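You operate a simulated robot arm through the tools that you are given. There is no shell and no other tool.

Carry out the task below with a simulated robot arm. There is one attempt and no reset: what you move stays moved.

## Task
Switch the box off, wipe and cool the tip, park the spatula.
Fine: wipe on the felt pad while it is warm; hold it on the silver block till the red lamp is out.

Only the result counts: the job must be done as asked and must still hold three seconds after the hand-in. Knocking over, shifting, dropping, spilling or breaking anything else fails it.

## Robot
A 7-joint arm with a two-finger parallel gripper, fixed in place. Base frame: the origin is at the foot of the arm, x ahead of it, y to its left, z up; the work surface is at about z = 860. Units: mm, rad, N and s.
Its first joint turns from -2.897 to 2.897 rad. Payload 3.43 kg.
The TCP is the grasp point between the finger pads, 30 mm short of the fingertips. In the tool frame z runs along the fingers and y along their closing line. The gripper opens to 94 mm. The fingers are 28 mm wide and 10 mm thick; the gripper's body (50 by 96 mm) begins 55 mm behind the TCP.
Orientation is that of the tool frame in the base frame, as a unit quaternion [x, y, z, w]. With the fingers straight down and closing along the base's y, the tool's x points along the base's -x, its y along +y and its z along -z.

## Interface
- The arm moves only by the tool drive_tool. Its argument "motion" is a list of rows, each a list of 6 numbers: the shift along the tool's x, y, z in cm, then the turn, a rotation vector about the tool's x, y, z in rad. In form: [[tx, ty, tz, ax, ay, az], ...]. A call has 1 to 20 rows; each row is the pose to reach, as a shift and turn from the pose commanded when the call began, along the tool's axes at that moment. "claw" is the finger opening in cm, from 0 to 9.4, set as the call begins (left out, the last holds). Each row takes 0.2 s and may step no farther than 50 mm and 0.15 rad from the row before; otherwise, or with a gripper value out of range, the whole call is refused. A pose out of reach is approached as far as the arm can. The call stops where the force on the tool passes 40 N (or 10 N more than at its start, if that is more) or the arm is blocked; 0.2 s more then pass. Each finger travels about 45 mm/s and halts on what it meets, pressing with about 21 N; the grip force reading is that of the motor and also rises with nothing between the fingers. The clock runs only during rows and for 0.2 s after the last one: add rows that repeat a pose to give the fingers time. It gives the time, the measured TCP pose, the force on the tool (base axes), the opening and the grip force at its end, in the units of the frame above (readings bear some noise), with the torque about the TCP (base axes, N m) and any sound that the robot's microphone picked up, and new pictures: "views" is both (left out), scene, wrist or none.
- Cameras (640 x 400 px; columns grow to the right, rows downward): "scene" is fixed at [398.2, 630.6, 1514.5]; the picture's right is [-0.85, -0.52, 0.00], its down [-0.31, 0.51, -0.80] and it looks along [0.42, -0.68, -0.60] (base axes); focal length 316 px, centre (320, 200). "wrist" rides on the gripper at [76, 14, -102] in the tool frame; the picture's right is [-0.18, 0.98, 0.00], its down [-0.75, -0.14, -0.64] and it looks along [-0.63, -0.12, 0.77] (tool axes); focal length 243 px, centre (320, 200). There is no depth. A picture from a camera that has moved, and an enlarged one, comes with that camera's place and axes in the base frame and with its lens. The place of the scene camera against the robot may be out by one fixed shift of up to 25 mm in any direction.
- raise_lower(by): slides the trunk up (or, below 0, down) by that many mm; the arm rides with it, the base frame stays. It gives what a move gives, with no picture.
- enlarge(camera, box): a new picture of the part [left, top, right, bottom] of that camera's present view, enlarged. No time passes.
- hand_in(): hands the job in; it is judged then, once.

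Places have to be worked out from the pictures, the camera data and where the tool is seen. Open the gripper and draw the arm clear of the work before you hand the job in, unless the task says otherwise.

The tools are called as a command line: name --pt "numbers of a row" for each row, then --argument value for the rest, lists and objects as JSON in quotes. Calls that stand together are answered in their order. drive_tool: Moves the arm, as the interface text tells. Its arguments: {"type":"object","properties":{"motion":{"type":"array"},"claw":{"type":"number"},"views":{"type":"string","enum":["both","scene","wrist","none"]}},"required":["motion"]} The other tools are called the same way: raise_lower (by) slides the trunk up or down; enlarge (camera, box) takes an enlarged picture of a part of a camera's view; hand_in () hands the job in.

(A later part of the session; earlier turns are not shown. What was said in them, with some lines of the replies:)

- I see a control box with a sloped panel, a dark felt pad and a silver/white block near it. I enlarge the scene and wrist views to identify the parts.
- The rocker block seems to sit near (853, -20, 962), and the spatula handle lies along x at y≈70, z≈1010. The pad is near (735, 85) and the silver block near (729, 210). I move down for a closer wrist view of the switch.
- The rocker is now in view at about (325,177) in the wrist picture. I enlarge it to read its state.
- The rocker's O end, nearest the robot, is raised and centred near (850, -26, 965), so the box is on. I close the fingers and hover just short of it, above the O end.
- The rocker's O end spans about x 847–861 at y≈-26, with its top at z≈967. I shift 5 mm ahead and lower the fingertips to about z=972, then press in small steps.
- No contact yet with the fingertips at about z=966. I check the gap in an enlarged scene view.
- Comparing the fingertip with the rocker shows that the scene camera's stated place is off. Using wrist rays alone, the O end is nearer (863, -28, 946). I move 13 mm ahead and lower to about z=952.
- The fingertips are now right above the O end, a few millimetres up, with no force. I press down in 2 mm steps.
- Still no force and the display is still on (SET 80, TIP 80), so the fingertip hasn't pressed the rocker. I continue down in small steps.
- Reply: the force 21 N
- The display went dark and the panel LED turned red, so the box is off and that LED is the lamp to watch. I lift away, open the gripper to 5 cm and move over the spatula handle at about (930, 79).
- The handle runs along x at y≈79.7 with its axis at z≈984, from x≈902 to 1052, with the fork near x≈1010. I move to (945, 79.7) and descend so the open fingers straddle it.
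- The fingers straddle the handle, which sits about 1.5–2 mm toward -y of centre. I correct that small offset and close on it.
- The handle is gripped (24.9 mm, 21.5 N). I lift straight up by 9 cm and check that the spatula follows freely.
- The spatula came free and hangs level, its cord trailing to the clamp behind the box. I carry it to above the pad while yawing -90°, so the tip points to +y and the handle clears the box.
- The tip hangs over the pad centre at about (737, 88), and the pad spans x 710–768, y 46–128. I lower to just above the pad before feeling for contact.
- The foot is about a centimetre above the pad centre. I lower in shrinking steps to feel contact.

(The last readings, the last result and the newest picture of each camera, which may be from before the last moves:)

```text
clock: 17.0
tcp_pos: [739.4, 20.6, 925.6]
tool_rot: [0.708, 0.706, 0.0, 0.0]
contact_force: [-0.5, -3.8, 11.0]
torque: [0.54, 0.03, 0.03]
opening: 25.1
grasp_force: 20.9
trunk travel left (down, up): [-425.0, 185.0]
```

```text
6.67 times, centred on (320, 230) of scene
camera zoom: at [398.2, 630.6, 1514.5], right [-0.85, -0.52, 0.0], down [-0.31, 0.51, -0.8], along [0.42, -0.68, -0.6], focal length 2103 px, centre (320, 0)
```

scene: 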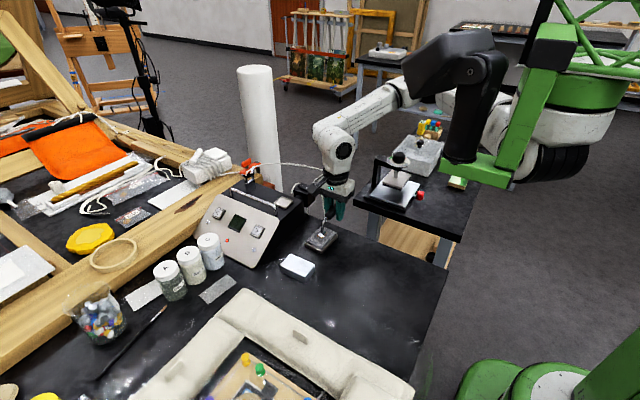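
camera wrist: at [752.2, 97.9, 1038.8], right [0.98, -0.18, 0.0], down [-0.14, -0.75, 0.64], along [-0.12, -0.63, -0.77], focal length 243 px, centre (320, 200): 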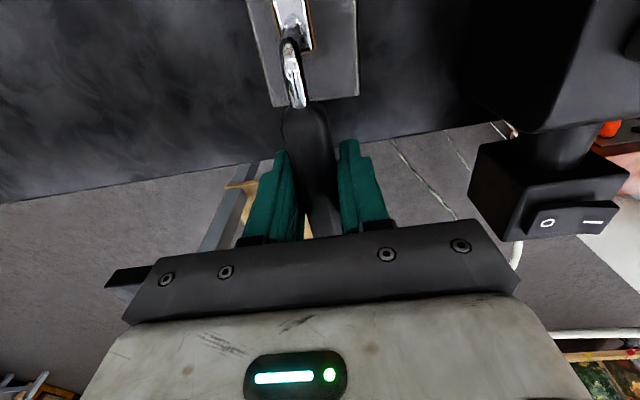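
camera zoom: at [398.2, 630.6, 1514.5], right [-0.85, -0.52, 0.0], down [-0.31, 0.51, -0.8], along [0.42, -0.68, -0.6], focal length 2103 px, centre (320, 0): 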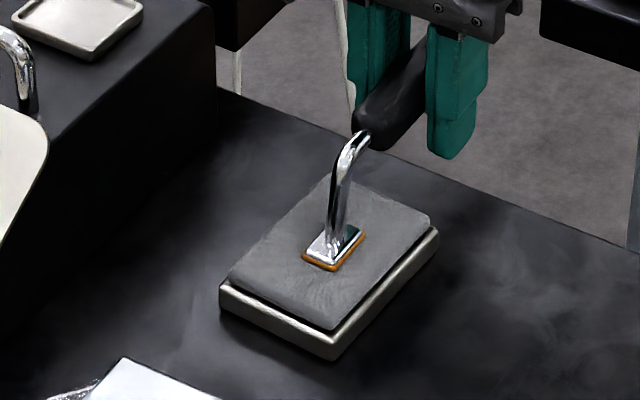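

The foot is resting on the felt with about 11 N. I ease off slightly and make a first wiping stroke along y to see whether the pad stays put.

drive_tool --pt "0 0 -0.05 0 0 0" --pt "-0.7 0 -0.05 0 0 0" --pt "-1.4 0 -0.05 0 0 0" --pt "-2.0 0 -0.05 0 0 0" --pt "-1.2 0 -0.05 0 0 0" --pt "-0.4 0 -0.05 0 0 0" --pt "0.4 0 -0.05 0 0 0" --pt "1.2 0 -0.05 0 0 0" --pt "2.0 0 -0.05 0 0 0" --claw 0.5 --views "none"

enlarge --camera "scene" --box '[290, 200, 350, 260]'

enlarge --camera "scene" --box '[200, 180, 300, 270]'

```text
clock: 19.0
tcp_pos: [737.3, 40.5, 925.1]
tool_rot: [0.708, 0.707, 0.0, 0.0]
contact_force: [0.1, 0.2, 0.3]
torque: [0.11, 0.01, 0.02]
opening: 24.9
grasp_force: 21.4
trunk travel left (down, up): [-425.0, 185.0]
```

```text
6.67 times, centred on (320, 230) of scene
camera zoom: at [398.2, 630.6, 1514.5], right [-0.85, -0.52, 0.0], down [-0.31, 0.51, -0.8], along [0.42, -0.68, -0.6], focal length 2103 px, centre (320, 0)
```

zoom: 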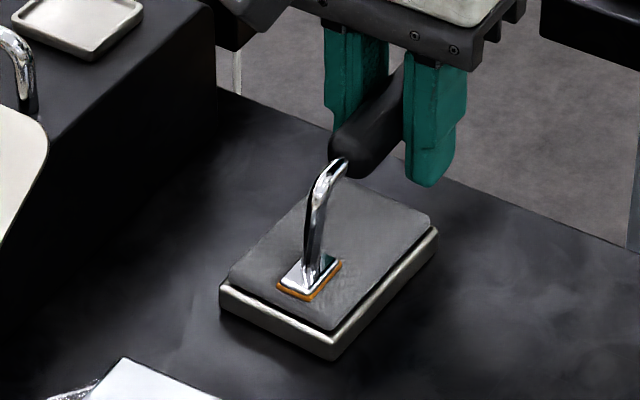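

```text
4.44 times, centred on (250, 225) of scene
camera zoom: at [398.2, 630.6, 1514.5], right [-0.85, -0.52, 0.0], down [-0.31, 0.51, -0.8], along [0.42, -0.68, -0.6], focal length 1402 px, centre (631, 89)
```

zoom: 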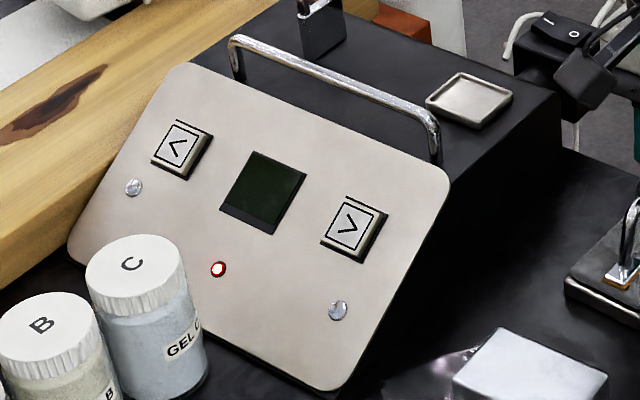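

The pad has not moved, but contact became very light (0.3 N). I press 1.5 mm lower and continue back-and-forth strokes.

drive_tool --pt "0 0 0.12 0 0 0" --pt "-0.8 0 0.15 0 0 0" --pt "-1.6 0 0.15 0 0 0" --pt "-2.4 0 0.15 0 0 0" --pt "-3.2 0 0.15 0 0 0" --pt "-4.0 0 0.15 0 0 0" --pt "-3.2 0 0.15 0 0 0" --pt "-2.4 0 0.15 0 0 0" --pt "-1.6 0 0.15 0 0 0" --pt "-0.8 0 0.15 0 0 0" --pt "0 0 0.15 0 0 0" --claw 0.5 --views "none"

enlarge --camera "scene" --box '[290, 200, 350, 260]'

```text
clock: 21.4
tcp_pos: [738.4, 41.2, 924.6]
tool_rot: [0.707, 0.707, 0.0, 0.0]
contact_force: [-0.1, -1.6, 4.6]
torque: [0.28, 0.03, -0.01]
opening: 24.8
grasp_force: 21.3
trunk travel left (down, up): [-425.0, 185.0]
```

```text
6.67 times, centred on (320, 230) of scene
camera zoom: at [398.2, 630.6, 1514.5], right [-0.85, -0.52, 0.0], down [-0.31, 0.51, -0.8], along [0.42, -0.68, -0.6], focal length 2103 px, centre (320, 0)
```

zoom: 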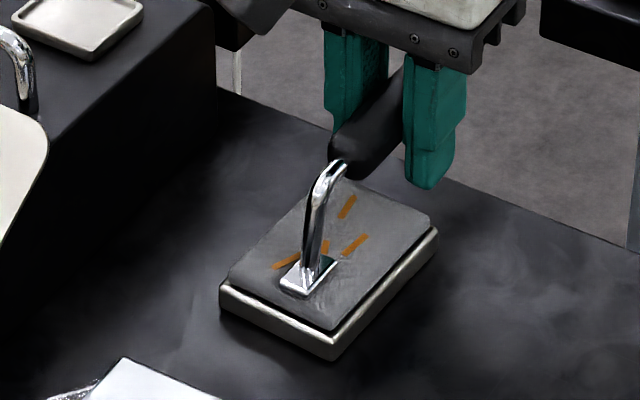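

Orange residue is now on the felt and the foot's rim looks clean, with the pad still in place. I make one more full stroke and then lift off.

drive_tool --pt "-0.8 0 0.02 0 0 0" --pt "-1.6 0 0.02 0 0 0" --pt "-2.4 0 0.02 0 0 0" --pt "-3.2 0 0.02 0 0 0" --pt "-4.0 0 0.02 0 0 0" --pt "-3.2 0 0.02 0 0 0" --pt "-2.4 0 0.02 0 0 0" --pt "-1.6 0 0.02 0 0 0" --pt "-0.8 0 0.02 0 0 0" --pt "-0.8 0 -1.5 0 0 0" --pt "-0.8 0 -5.0 0 0 0" --claw 0.5 --views "both"

enlarge --camera "scene" --box '[260, 190, 360, 290]'

enlarge --camera "wrist" --box '[200, 0, 440, 200]'

```text
clock: 23.8
tcp_pos: [738.6, 32.4, 972.5]
tool_rot: [0.707, 0.707, 0.0, 0.0]
contact_force: [0.1, 0.2, -1.1]
torque: [0.02, 0.0, 0.0]
opening: 24.9
grasp_force: 20.9
trunk travel left (down, up): [-425.0, 185.0]
camera wrist: at [752.9, 109.7, 1075.5], right [0.98, -0.18, 0.0], down [-0.14, -0.75, 0.64], along [-0.12, -0.63, -0.77], focal length 243 px, centre (320, 200)
```

scene: 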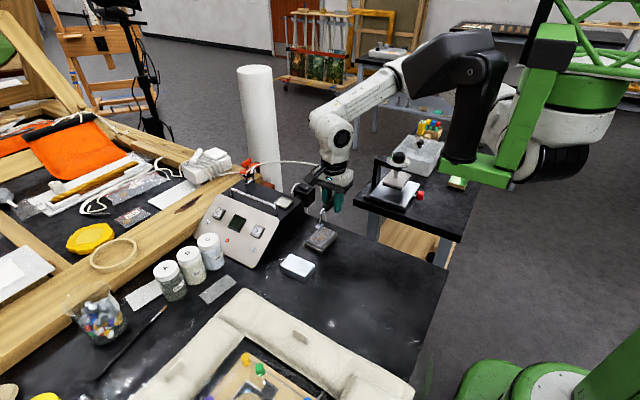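
wrist: 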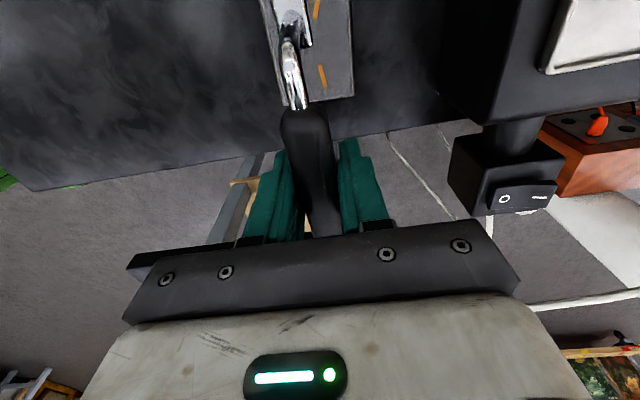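

```text
4.00 times, centred on (310, 240) of scene
camera zoom: at [398.2, 630.6, 1514.5], right [-0.85, -0.52, 0.0], down [-0.31, 0.51, -0.8], along [0.42, -0.68, -0.6], focal length 1262 px, centre (360, 40)
```

zoom: 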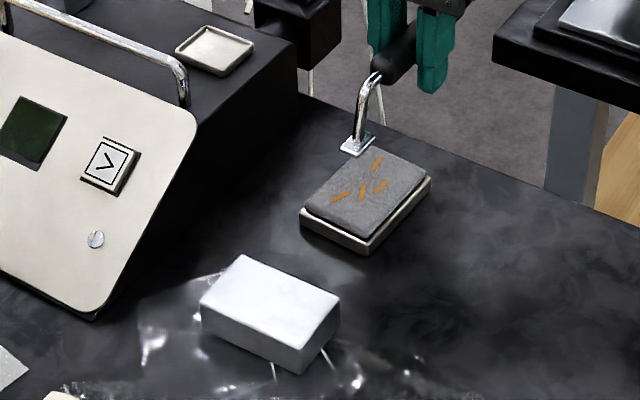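

```text
2.00 times, centred on (320, 100) of wrist
camera zoom: at [752.9, 109.7, 1075.5], right [0.98, -0.18, 0.0], down [-0.14, -0.75, 0.64], along [-0.12, -0.63, -0.77], focal length 485 px, centre (320, 400)
```

zoom: 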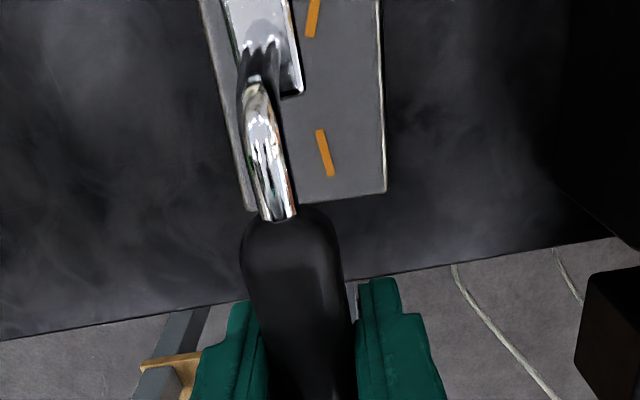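

The foot is clean of residue. I carry the tip over the silver block, whose centre I judge at (731, 216), and lower to a hover.

drive_tool --pt "3.9 -0.25 0 0 0 0" --pt "7.8 -0.5 0 0 0 0" --pt "11.6 -0.75 0 0 0 0" --pt "11.6 -0.75 1.3 0 0 0" --pt "11.6 -0.75 2.5 0 0 0" --claw 0.5 --views "both"

enlarge --camera "scene" --box '[260, 190, 360, 290]'

enlarge --camera "wrist" --box '[200, 0, 440, 200]'

```text
clock: 25.0
tcp_pos: [730.8, 148.8, 948.3]
tool_rot: [0.707, 0.707, 0.0, 0.0]
contact_force: [0.0, -0.2, -1.2]
torque: [0.0, 0.01, -0.02]
opening: 24.6
grasp_force: 21.1
trunk travel left (down, up): [-425.0, 185.0]
camera wrist: at [745.0, 225.9, 1050.9], right [0.98, -0.18, 0.0], down [-0.14, -0.75, 0.64], along [-0.12, -0.63, -0.77], focal length 243 px, centre (320, 200)
```

scene: 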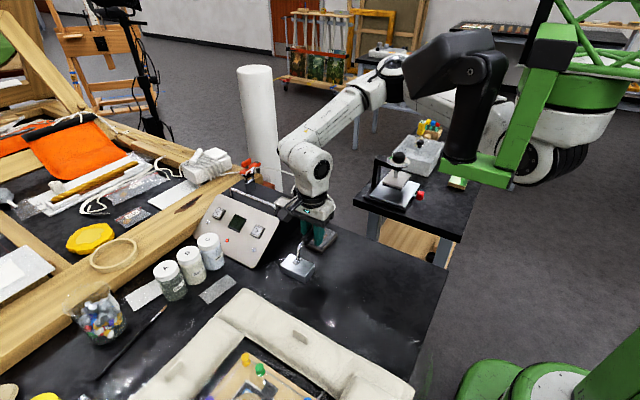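
wrist: 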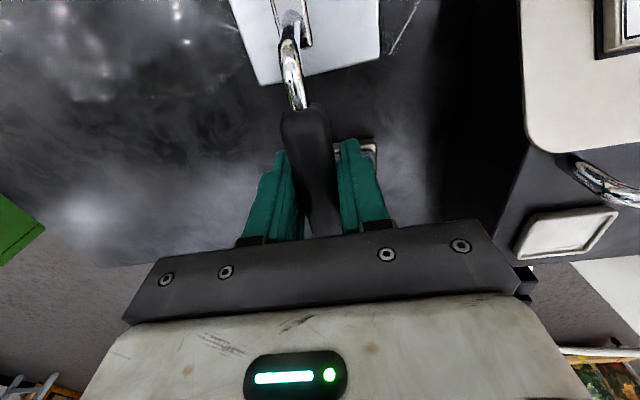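

```text
4.00 times, centred on (310, 240) of scene
camera zoom: at [398.2, 630.6, 1514.5], right [-0.85, -0.52, 0.0], down [-0.31, 0.51, -0.8], along [0.42, -0.68, -0.6], focal length 1262 px, centre (360, 40)
```

zoom: 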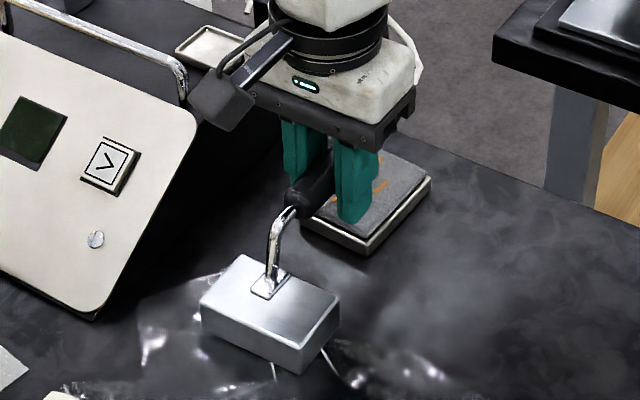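

```text
2.00 times, centred on (320, 100) of wrist
camera zoom: at [745.0, 225.9, 1050.9], right [0.98, -0.18, 0.0], down [-0.14, -0.75, 0.64], along [-0.12, -0.63, -0.77], focal length 485 px, centre (320, 400)
```

zoom: 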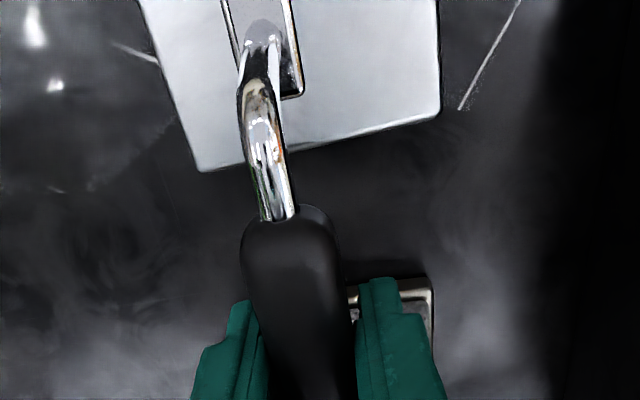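

The foot is over the block (x 701–773, y from 192). I lower 10 mm in shrinking steps to find contact.

drive_tool --pt "0 0 0.3 0 0 0" --pt "0 0 0.6 0 0 0" --pt "0 0 0.8 0 0 0" --pt "0 0 1.0 0 0 0" --claw 0.5 --views "none"

enlarge --camera "scene" --box '[270, 220, 330, 290]'

```text
clock: 26.0
tcp_pos: [730.8, 147.9, 937.4]
tool_rot: [0.707, 0.708, 0.001, 0.001]
contact_force: [0.0, -0.3, -0.1]
torque: [0.03, -0.01, 0.03]
opening: 25.1
grasp_force: 20.6
trunk travel left (down, up): [-425.0, 185.0]
```

```text
5.71 times, centred on (300, 255) of scene
camera zoom: at [398.2, 630.6, 1514.5], right [-0.85, -0.52, 0.0], down [-0.31, 0.51, -0.8], along [0.42, -0.68, -0.6], focal length 1803 px, centre (434, -114)
```

zoom: 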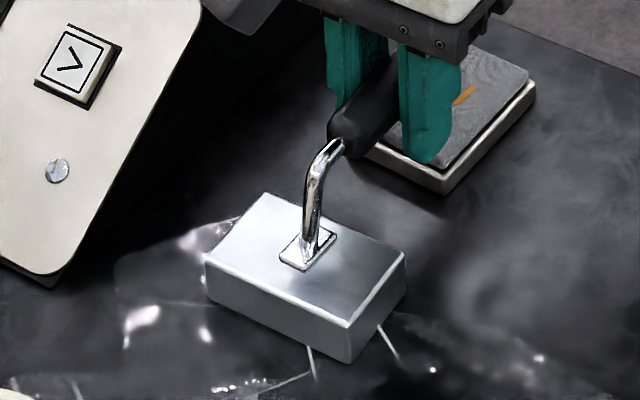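

Still no contact at TCP z≈937. I lower a few millimetres more in 1.5 mm steps.

drive_tool --pt "0 0 0.15 0 0 0" --pt "0 0 0.3 0 0 0" --pt "0 0 0.4 0 0 0" --claw 0.5 --views "none"

enlarge --camera "scene" --box '[270, 220, 330, 290]'

```text
clock: 26.8
tcp_pos: [729.8, 148.7, 934.6]
tool_rot: [0.707, 0.707, 0.001, 0.0]
contact_force: [0.1, 0.2, -1.3]
torque: [-0.01, 0.01, 0.0]
opening: 25.0
grasp_force: 20.9
trunk travel left (down, up): [-425.0, 185.0]
```

```text
5.71 times, centred on (300, 255) of scene
camera zoom: at [398.2, 630.6, 1514.5], right [-0.85, -0.52, 0.0], down [-0.31, 0.51, -0.8], along [0.42, -0.68, -0.6], focal length 1803 px, centre (434, -114)
```

zoom: 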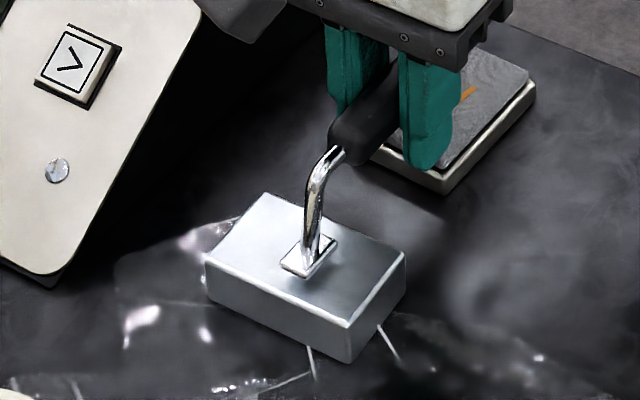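

Still free. I keep lowering 1 mm per row for up to 4 mm.

drive_tool --pt "0 0 0.1 0 0 0" --pt "0 0 0.2 0 0 0" --pt "0 0 0.3 0 0 0" --claw 0.5 --views "none"

```text
clock: 27.6
tcp_pos: [731.7, 148.0, 932.5]
tool_rot: [0.707, 0.708, 0.0, 0.0]
contact_force: [-1.0, 0.2, -0.2]
torque: [0.01, 0.01, 0.0]
opening: 24.6
grasp_force: 21.0
trunk travel left (down, up): [-425.0, 185.0]
```

Force and torque are still about zero, so the foot isn't touching the block yet. I lower another 4 mm in 1 mm steps.

drive_tool --pt "0 0 0.1 0 0 0" --pt "0 0 0.2 0 0 0" --pt "0 0 0.3 0 0 0" --pt "0 0 0.4 0 0 0" --claw 0.5 --views "none"

enlarge --camera "scene" --box '[270, 220, 330, 290]'

```text
clock: 28.6
tcp_pos: [730.8, 147.6, 929.0]
tool_rot: [0.707, 0.707, 0.002, 0.0]
contact_force: [-0.8, -3.8, 11.5]
torque: [0.55, 0.03, -0.01]
opening: 25.0
grasp_force: 21.3
trunk travel left (down, up): [-425.0, 185.0]
```

```text
5.71 times, centred on (300, 255) of scene
camera zoom: at [398.2, 630.6, 1514.5], right [-0.85, -0.52, 0.0], down [-0.31, 0.51, -0.8], along [0.42, -0.68, -0.6], focal length 1803 px, centre (434, -114)
```

zoom: 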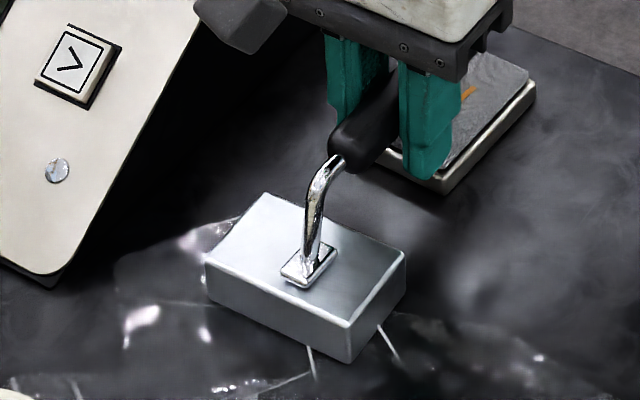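

Firm contact at about 11.5 N. I ease off 0.4 mm and hold the tip on the block, watching the red lamp.

drive_tool --pt "0 0 -0.04 0 0 0" --pt "0 0 -0.04 0 0 0" --pt "0 0 -0.04 0 0 0" --pt "0 0 -0.04 0 0 0" --pt "0 0 -0.04 0 0 0" --pt "0 0 -0.04 0 0 0" --pt "0 0 -0.04 0 0 0" --pt "0 0 -0.04 0 0 0" --pt "0 0 -0.04 0 0 0" --pt "0 0 -0.04 0 0 0" --pt "0 0 -0.04 0 0 0" --pt "0 0 -0.04 0 0 0" --pt "0 0 -0.04 0 0 0" --pt "0 0 -0.04 0 0 0" --pt "0 0 -0.04 0 0 0" --pt "0 0 -0.04 0 0 0" --pt "0 0 -0.04 0 0 0" --pt "0 0 -0.04 0 0 0" --pt "0 0 -0.04 0 0 0" --pt "0 0 -0.04 0 0 0" --claw 0.5 --views "scene"

enlarge --camera "scene" --box '[200, 190, 320, 290]'

```text
clock: 32.8
tcp_pos: [730.6, 148.5, 928.0]
tool_rot: [0.707, 0.707, 0.0, 0.0]
contact_force: [0.4, -0.8, 2.5]
torque: [0.18, -0.02, 0.01]
opening: 24.8
grasp_force: 20.8
trunk travel left (down, up): [-425.0, 185.0]
```

scene: 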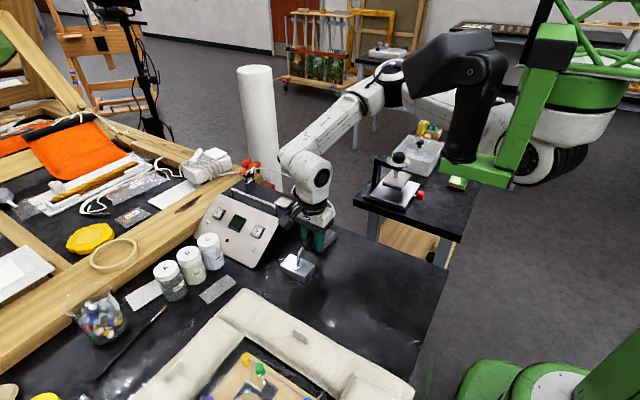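

```text
4.00 times, centred on (260, 240) of scene
camera zoom: at [398.2, 630.6, 1514.5], right [-0.85, -0.52, 0.0], down [-0.31, 0.51, -0.8], along [0.42, -0.68, -0.6], focal length 1262 px, centre (560, 40)
```

zoom: 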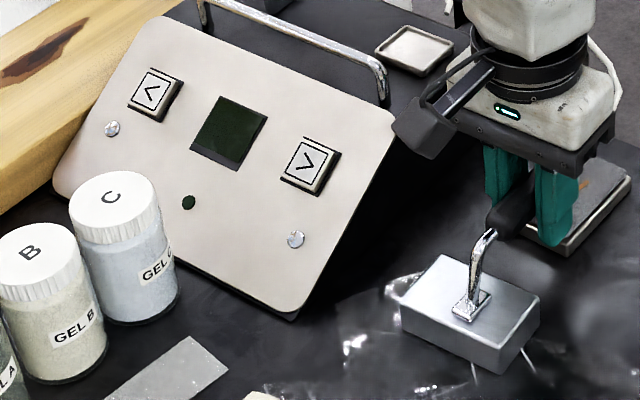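

The lamp is now dark. I hold a little longer to be sure it isn't just blinking.

drive_tool --pt "0 0 0 0 0 0" --pt "0 0 0 0 0 0" --pt "0 0 0 0 0 0" --pt "0 0 0 0 0 0" --pt "0 0 0 0 0 0" --pt "0 0 0 0 0 0" --pt "0 0 0 0 0 0" --claw 0.5 --views "none"

enlarge --camera "scene" --box '[200, 190, 320, 290]'

```text
clock: 34.4
tcp_pos: [730.5, 148.2, 927.3]
tool_rot: [0.707, 0.707, 0.001, 0.0]
contact_force: [0.5, 0.2, -0.7]
torque: [0.02, 0.02, 0.01]
opening: 24.8
grasp_force: 20.8
trunk travel left (down, up): [-425.0, 185.0]
```

```text
4.00 times, centred on (260, 240) of scene
camera zoom: at [398.2, 630.6, 1514.5], right [-0.85, -0.52, 0.0], down [-0.31, 0.51, -0.8], along [0.42, -0.68, -0.6], focal length 1262 px, centre (560, 40)
```

zoom: 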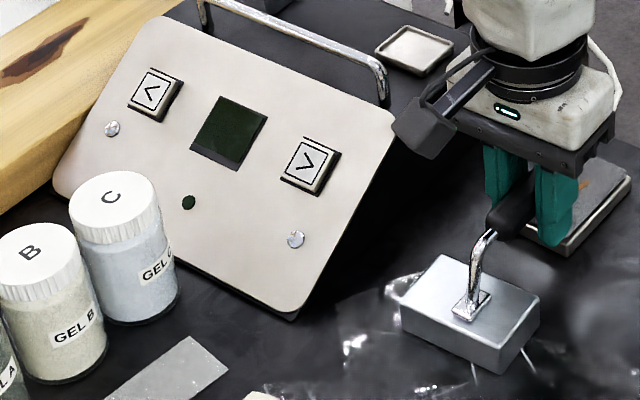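

The lamp stays out. I lift off the block and retrace the path, yawing back +90° to the lifted position above the rest.

drive_tool --pt "0 0 -3.0 0 0 0" --pt "0 0 -7.0 0 0 0" --pt "0 0 -11.0 0 0 0" --pt "0 0 -15.05 0 0 0" --pt "-0.49 1.53 -15.05 0 0 -0.112" --pt "-0.97 3.06 -15.05 0 0 -0.224" --pt "-1.46 4.6 -15.05 0 0 -0.337" --pt "-1.94 6.13 -15.05 0 0 -0.449" --pt "-2.43 7.66 -15.05 0 0 -0.561" --pt "-2.91 9.19 -15.05 0 0 -0.673" --pt "-3.4 10.73 -15.05 0 0 -0.786" --pt "-3.89 12.26 -15.05 0 0 -0.898" --pt "-4.37 13.79 -15.05 0 0 -1.01" --pt "-4.86 15.32 -15.05 0 0 -1.122" --pt "-5.34 16.85 -15.05 0 0 -1.234" --pt "-5.83 18.39 -15.05 0 0 -1.347" --pt "-6.31 19.92 -15.05 0 0 -1.459" --pt "-6.8 21.45 -15.05 0 0 -1.571" --pt "-6.8 21.45 -15.05 0 0 -1.571" --claw 0.5 --views "both"

enlarge --camera "scene" --box '[200, 110, 320, 230]'

enlarge --camera "wrist" --box '[220, 0, 420, 240]'

```text
clock: 38.4
tcp_pos: [945.5, 79.9, 1078.4]
tool_rot: [0.0, 1.0, 0.0, 0.0]
contact_force: [0.4, 0.4, -1.0]
torque: [0.02, 0.02, -0.02]
opening: 25.0
grasp_force: 21.0
trunk travel left (down, up): [-425.0, 185.0]
camera wrist: at [869.6, 95.3, 1180.9], right [0.18, 0.98, 0.0], down [0.75, -0.14, 0.64], along [0.63, -0.12, -0.77], focal length 243 px, centre (320, 200)
```

scene: 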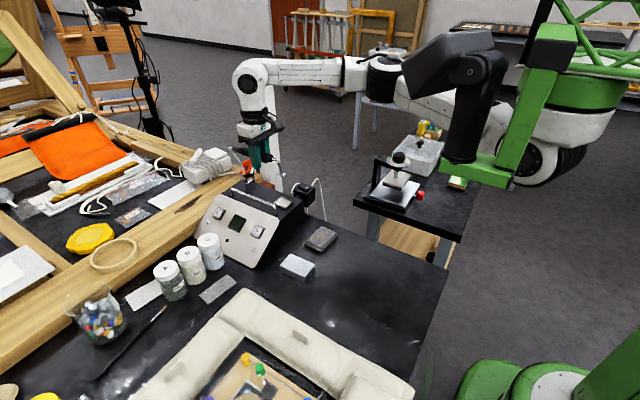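
wrist: 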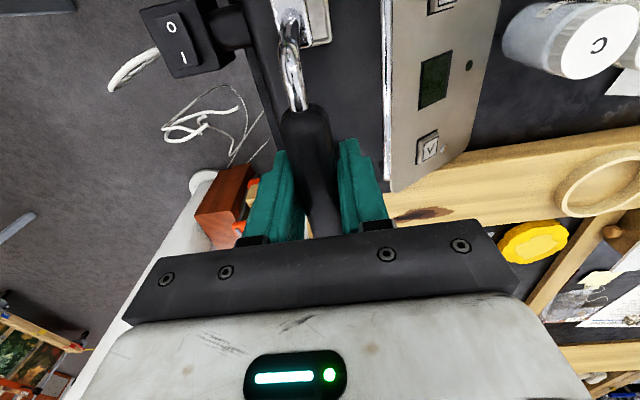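

```text
3.33 times, centred on (260, 170) of scene
camera zoom: at [398.2, 630.6, 1514.5], right [-0.85, -0.52, 0.0], down [-0.31, 0.51, -0.8], along [0.42, -0.68, -0.6], focal length 1052 px, centre (520, 300)
```

zoom: 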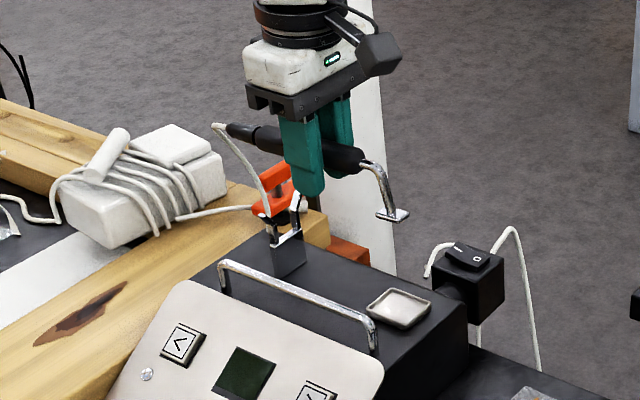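

```text
1.67 times, centred on (320, 120) of wrist
camera zoom: at [869.6, 95.3, 1180.9], right [0.18, 0.98, 0.0], down [0.75, -0.14, 0.64], along [0.63, -0.12, -0.77], focal length 404 px, centre (320, 333)
```

zoom: 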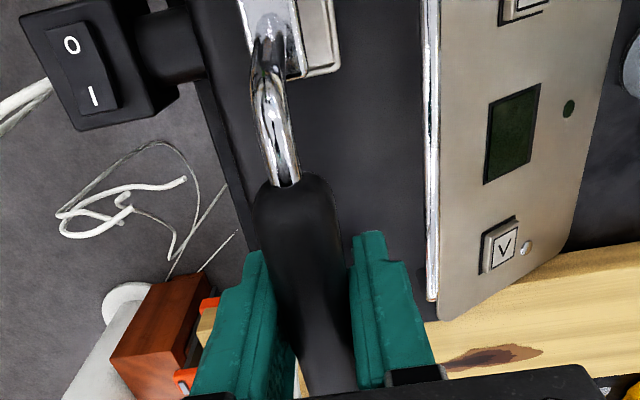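

The spatula has pitched slightly in the grip, with the tip up a few millimetres. I zoom in to measure that before parking.

enlarge --camera "scene" --box '[230, 135, 300, 205]'

enlarge --camera "wrist" --box '[250, 0, 370, 120]'

```text
5.71 times, centred on (265, 170) of scene
camera zoom: at [398.2, 630.6, 1514.5], right [-0.85, -0.52, 0.0], down [-0.31, 0.51, -0.8], along [0.42, -0.68, -0.6], focal length 1803 px, centre (634, 371)
```

zoom: 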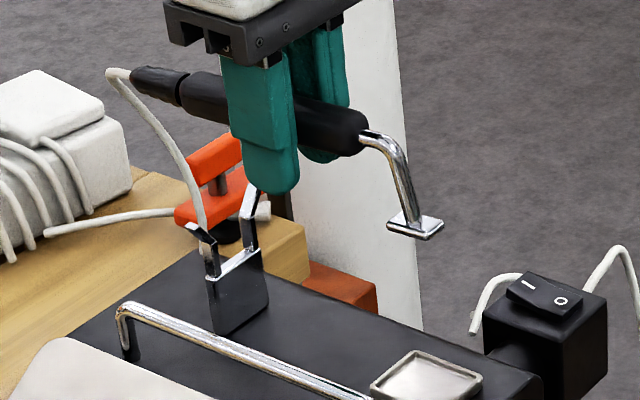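

```text
3.33 times, centred on (310, 60) of wrist
camera zoom: at [869.6, 95.3, 1180.9], right [0.18, 0.98, 0.0], down [0.75, -0.14, 0.64], along [0.63, -0.12, -0.77], focal length 809 px, centre (353, 667)
```

zoom: 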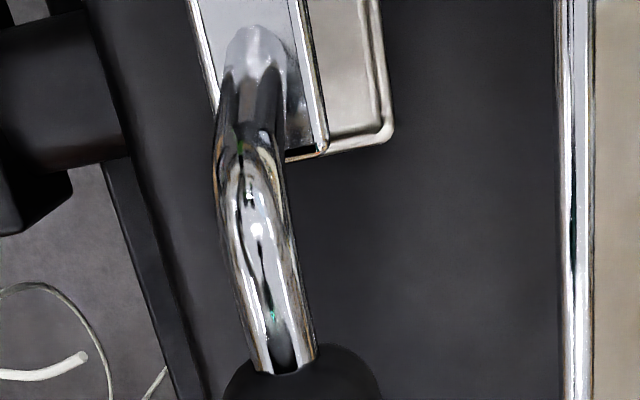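

I take sharper zooms of the handle and the foot to measure the pitch.

enlarge --camera "scene" --box '[240, 140, 285, 170]'

enlarge --camera "scene" --box '[265, 150, 295, 180]'

```text
13.33 times, centred on (262, 155) of scene
camera zoom: at [398.2, 630.6, 1514.5], right [-0.85, -0.52, 0.0], down [-0.31, 0.51, -0.8], along [0.42, -0.68, -0.6], focal length 4207 px, centre (1087, 800)
```

zoom: 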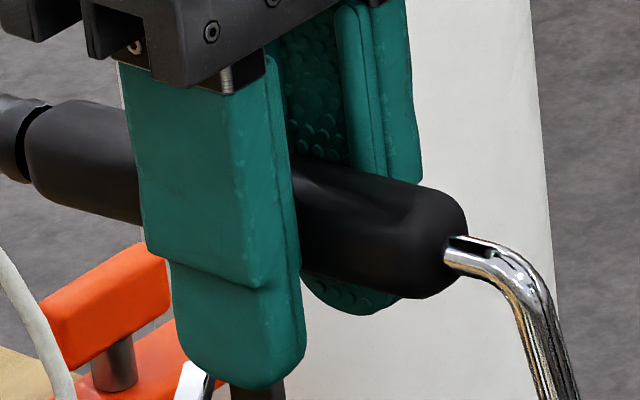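

```text
13.33 times, centred on (280, 165) of scene
camera zoom: at [398.2, 630.6, 1514.5], right [-0.85, -0.52, 0.0], down [-0.31, 0.51, -0.8], along [0.42, -0.68, -0.6], focal length 4207 px, centre (853, 667)
```

zoom: 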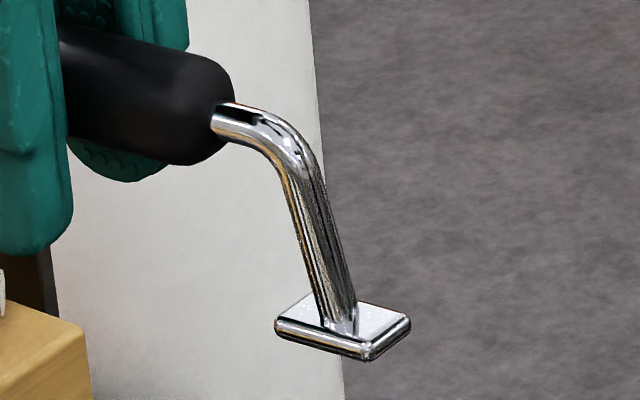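

The spatula has pitched about 0.06 rad tip-up, which matches the roughly 4 mm of creep while it was pressed. I counter-pitch the tool by 0.06 rad and lower to about 1 cm above the rest.

drive_tool --pt "0 0 0 0 -0.06 0" --pt "0 0 2.5 0 -0.06 0" --pt "0 0 5.0 0 -0.06 0" --pt "0 0 6.8 0 -0.06 0" --pt "0 0 8.0 0 -0.06 0" --claw 0.5 --views "both"

enlarge --camera "scene" --box '[230, 150, 300, 210]'

enlarge --camera "wrist" --box '[220, 0, 420, 240]'

```text
clock: 39.6
tcp_pos: [946.0, 79.8, 998.1]
tool_rot: [0.0, 1.0, -0.001, 0.031]
contact_force: [-0.9, -1.1, 0.1]
torque: [0.01, 0.03, 0.03]
opening: 24.8
grasp_force: 20.7
trunk travel left (down, up): [-425.0, 185.0]
camera wrist: at [862.9, 96.3, 1095.9], right [0.18, 0.98, 0.01], down [0.71, -0.14, 0.69], along [0.68, -0.12, -0.73], focal length 243 px, centre (320, 200)
```

scene: 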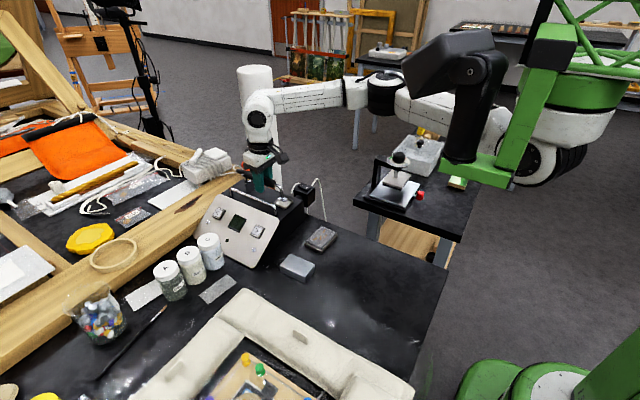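
wrist: 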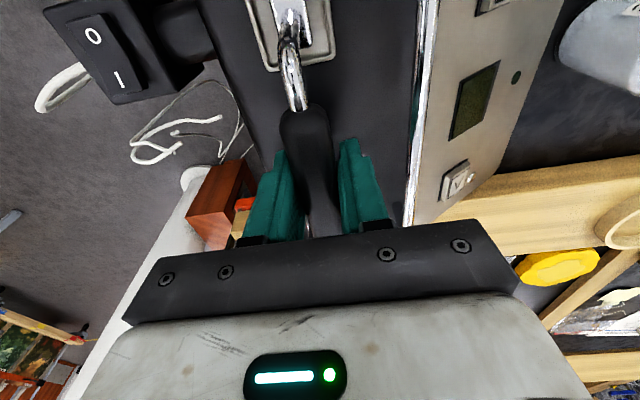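

```text
6.67 times, centred on (265, 180) of scene
camera zoom: at [398.2, 630.6, 1514.5], right [-0.85, -0.52, 0.0], down [-0.31, 0.51, -0.8], along [0.42, -0.68, -0.6], focal length 2103 px, centre (687, 333)
```

zoom: 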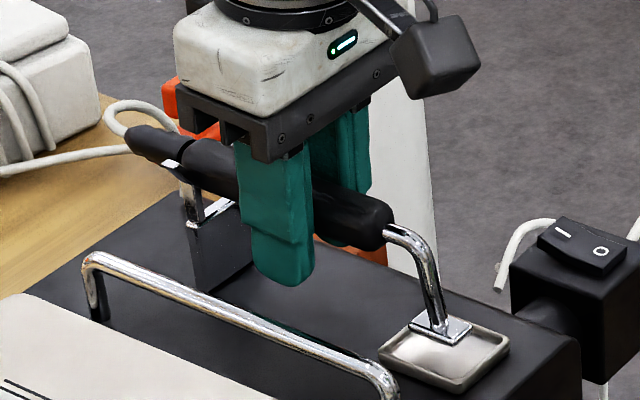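

```text
1.67 times, centred on (320, 120) of wrist
camera zoom: at [862.9, 96.3, 1095.9], right [0.18, 0.98, 0.01], down [0.71, -0.14, 0.69], along [0.68, -0.12, -0.73], focal length 404 px, centre (320, 333)
```

zoom: 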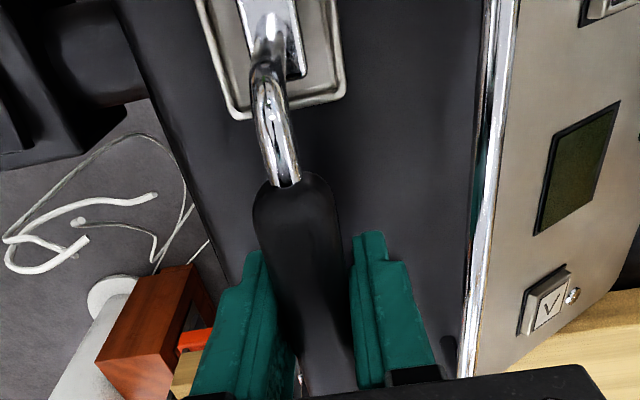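

The handle looks level again, above the fork with the foot over the tray. I lower 9 mm in shrinking steps and check the force.

drive_tool --pt "0.0 0 0.4 0 0 0" --pt "0.0 0 0.65 0 0 0" --pt "0.0 0 0.8 0 0 0" --pt "0.0 0 0.9 0 0 0" --claw 0.5 --views "none"

enlarge --camera "scene" --box '[230, 150, 300, 210]'

enlarge --camera "wrist" --box '[220, 0, 420, 240]'

```text
clock: 40.6
tcp_pos: [946.4, 80.9, 989.5]
tool_rot: [0.001, 1.0, 0.0, 0.03]
contact_force: [0.2, -0.7, -1.4]
torque: [0.0, 0.02, -0.02]
opening: 24.8
grasp_force: 21.1
trunk travel left (down, up): [-425.0, 185.0]
```

```text
6.67 times, centred on (265, 180) of scene
camera zoom: at [398.2, 630.6, 1514.5], right [-0.85, -0.52, 0.0], down [-0.31, 0.51, -0.8], along [0.42, -0.68, -0.6], focal length 2103 px, centre (687, 333)
```

zoom: 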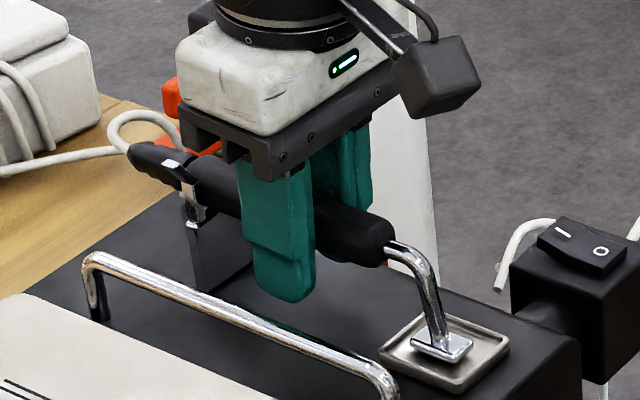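

```text
1.67 times, centred on (320, 120) of wrist
camera zoom: at [863.6, 96.1, 1086.9], right [0.18, 0.98, 0.01], down [0.71, -0.14, 0.69], along [0.68, -0.12, -0.73], focal length 404 px, centre (320, 333)
```

zoom: 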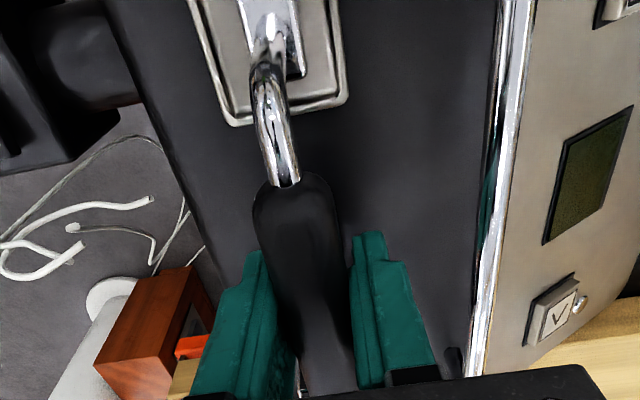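

The foot is inside the tray with the handle in the fork, still a few millimetres up and with no load. I lower 3 mm more in 1 mm steps.

drive_tool --pt "0.0 0 0.1 0 0 0" --pt "0.0 0 0.2 0 0 0" --pt "0.0 0 0.3 0 0 0" --claw 0.5 --views "none"

enlarge --camera "scene" --box '[230, 150, 300, 210]'

```text
clock: 41.4
tcp_pos: [946.1, 80.7, 987.2]
tool_rot: [0.0, 1.0, 0.001, 0.031]
contact_force: [0.0, 0.0, 7.1]
torque: [0.0, 0.56, 0.03]
opening: 25.0
grasp_force: 20.7
trunk travel left (down, up): [-425.0, 185.0]
```

```text
6.67 times, centred on (265, 180) of scene
camera zoom: at [398.2, 630.6, 1514.5], right [-0.85, -0.52, 0.0], down [-0.31, 0.51, -0.8], along [0.42, -0.68, -0.6], focal length 2103 px, centre (687, 333)
```

zoom: 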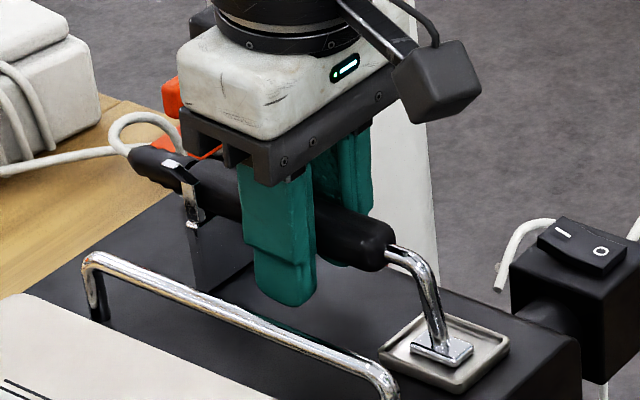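

The tip has seated in the tray: 7 N up, acting about 79 mm ahead of the TCP at the foot. I open the gripper to release the handle.

drive_tool --pt "0 0 -0.05 0 0 0" --pt "0 0 -0.05 0 0 0" --pt "0 0 -0.05 0 0 0" --pt "0 0 -0.05 0 0 0" --claw 5.0 --views "both"

enlarge --camera "scene" --box '[230, 150, 300, 210]'

enlarge --camera "wrist" --box '[220, 0, 420, 240]'

```text
clock: 42.4
tcp_pos: [946.0, 80.7, 987.2]
tool_rot: [0.0, 1.0, 0.001, 0.029]
contact_force: [-0.1, 0.7, 0.1]
torque: [0.02, -0.02, 0.0]
opening: 50.0
grasp_force: 0.1
trunk travel left (down, up): [-425.0, 185.0]
camera wrist: at [863.4, 95.9, 1084.3], right [0.18, 0.98, 0.01], down [0.71, -0.14, 0.69], along [0.68, -0.12, -0.73], focal length 243 px, centre (320, 200)
```

scene: 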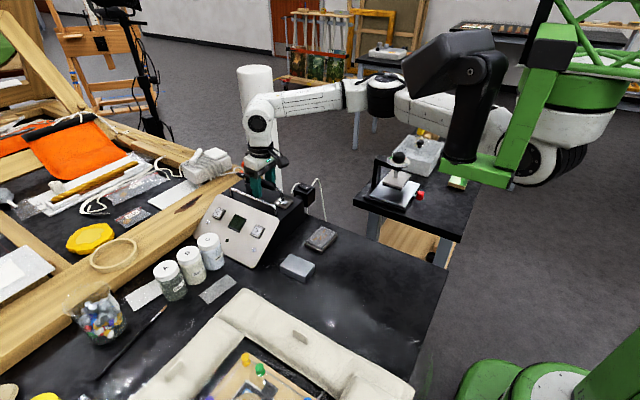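
wrist: 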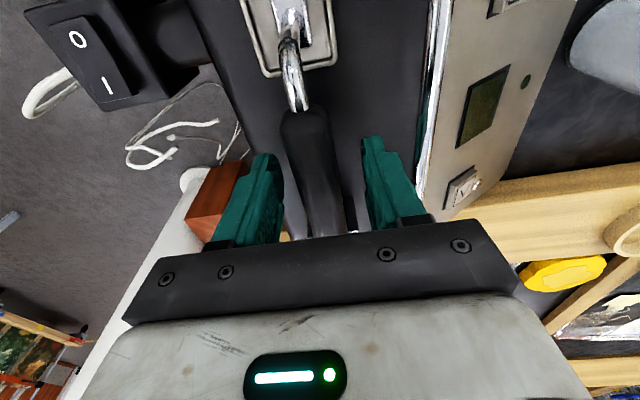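

```text
6.67 times, centred on (265, 180) of scene
camera zoom: at [398.2, 630.6, 1514.5], right [-0.85, -0.52, 0.0], down [-0.31, 0.51, -0.8], along [0.42, -0.68, -0.6], focal length 2103 px, centre (687, 333)
```

zoom: 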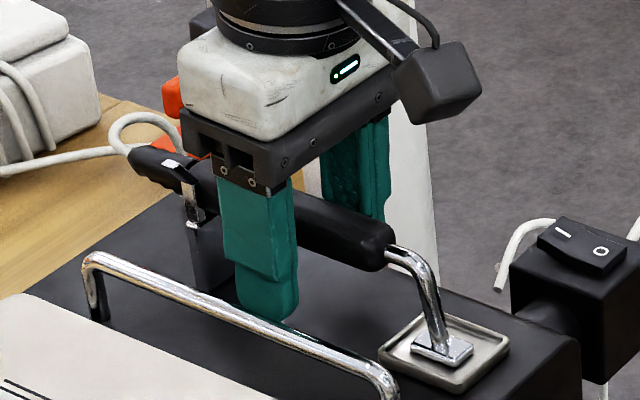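

```text
1.67 times, centred on (320, 120) of wrist
camera zoom: at [863.4, 95.9, 1084.3], right [0.18, 0.98, 0.01], down [0.71, -0.14, 0.69], along [0.68, -0.12, -0.73], focal length 404 px, centre (320, 333)
```

zoom: 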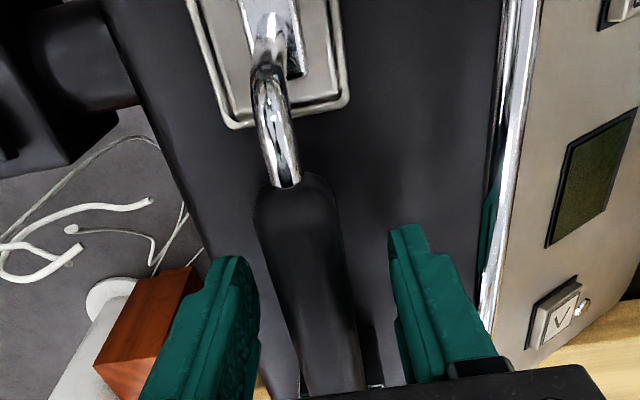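

The handle is free, resting in the fork with the foot in the tray. I lift straight out along the fingers and draw back clear of the work.

drive_tool --pt "0 0 -1.5 0 0 0" --pt "0 0 -4.0 0 0 0" --pt "0 0 -8.0 0 0 0" --pt "0 0 -12.0 0 0.03 0" --pt "2.0 0 -16.0 0 0.06 0" --pt "6.0 0 -18.0 0 0.06 0" --pt "10.0 0 -19.5 0 0.06 0" --pt "14.0 -1.0 -20.5 0 0.06 0" --pt "18.0 -2.5 -21.5 0 0.06 0" --pt "22.0 -4.0 -22.0 0 0.06 0" --pt "26.0 -5.0 -22.0 0 0.06 0" --pt "26.0 -5.0 -22.0 0 0.06 0" --claw 5.0 --views "both"

enlarge --camera "scene" --box '[225, 150, 325, 210]'

enlarge --camera "scene" --box '[190, 180, 350, 290]'

enlarge --camera "wrist" --box '[230, 60, 480, 250]'

```text
clock: 45.0
tcp_pos: [672.4, 29.6, 1191.1]
tool_rot: [0.0, 1.0, 0.0, 0.0]
contact_force: [-0.7, -0.4, -0.3]
torque: [0.0, 0.0, 0.04]
opening: 49.8
grasp_force: 0.0
trunk travel left (down, up): [-425.0, 185.0]
camera wrist: at [595.8, 45.4, 1293.5], right [0.18, 0.98, 0.0], down [0.75, -0.14, 0.64], along [0.63, -0.12, -0.77], focal length 243 px, centre (320, 200)
```

scene: 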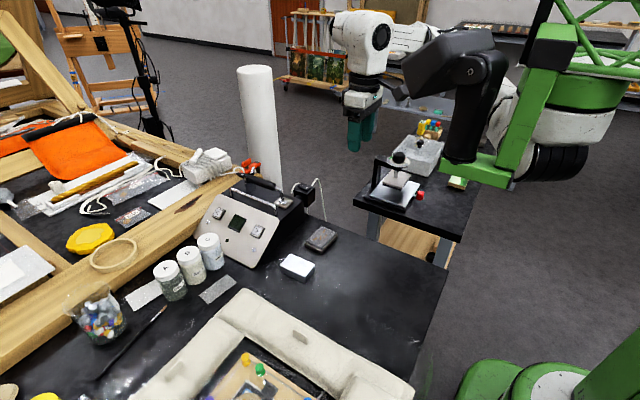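
wrist: 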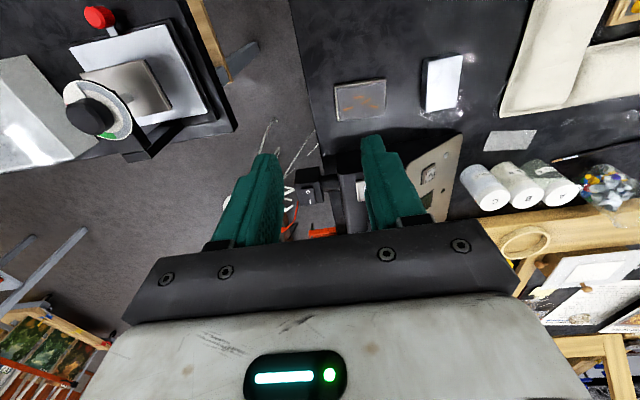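

```text
6.40 times, centred on (275, 180) of scene
camera zoom: at [398.2, 630.6, 1514.5], right [-0.85, -0.52, 0.0], down [-0.31, 0.51, -0.8], along [0.42, -0.68, -0.6], focal length 2019 px, centre (608, 328)
```

zoom: 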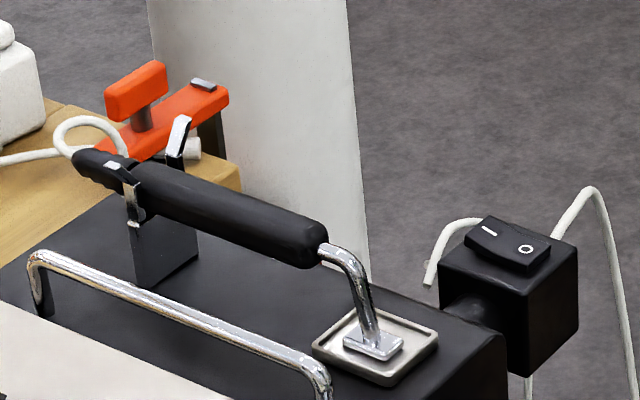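

```text
3.64 times, centred on (270, 235) of scene
camera zoom: at [398.2, 630.6, 1514.5], right [-0.85, -0.52, 0.0], down [-0.31, 0.51, -0.8], along [0.42, -0.68, -0.6], focal length 1147 px, centre (502, 73)
```

zoom: 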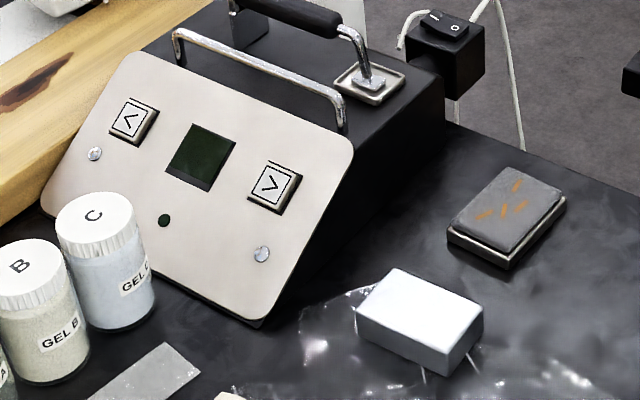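

```text
2.11 times, centred on (355, 155) of wrist
camera zoom: at [595.8, 45.4, 1293.5], right [0.18, 0.98, 0.0], down [0.75, -0.14, 0.64], along [0.63, -0.12, -0.77], focal length 511 px, centre (246, 295)
```

zoom: 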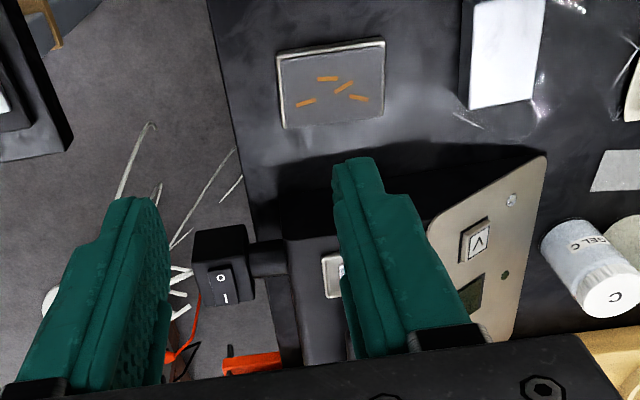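

The box is off and the lamp is out. The residue is on the pad, and pad and block are where they were. The spatula rests in the fork and tray, and the arm is open and clear, so I hand the job in.

hand_in

```text
The job is handed in.
```

The job is done and handed in; no verdict has come back yet.

- **Box off:** I pressed the rocker to O. The display went dark and the panel lamp turned red.
- **Tip wiped:** I wiped the tip on the felt pad starting about 10 seconds after switch-off. The orange residue came off onto the felt, and the pad did not move. With the display off I could not read the tip temperature while wiping.
- **Tip cooled:** I pressed the tip onto the silver block until the red lamp went out, then kept it there briefly. The lamp stayed out. The press eased to almost nothing by the end of the hold.
- **Spatula parked:** It is back in its rest, with the handle in the fork and the foot centred in the tray. It tilted slightly in the grip while pressed, so I levelled it before setting it down.

The gripper is open and the arm is clear of the work. I saw nothing else shifted or knocked in the final pictures.
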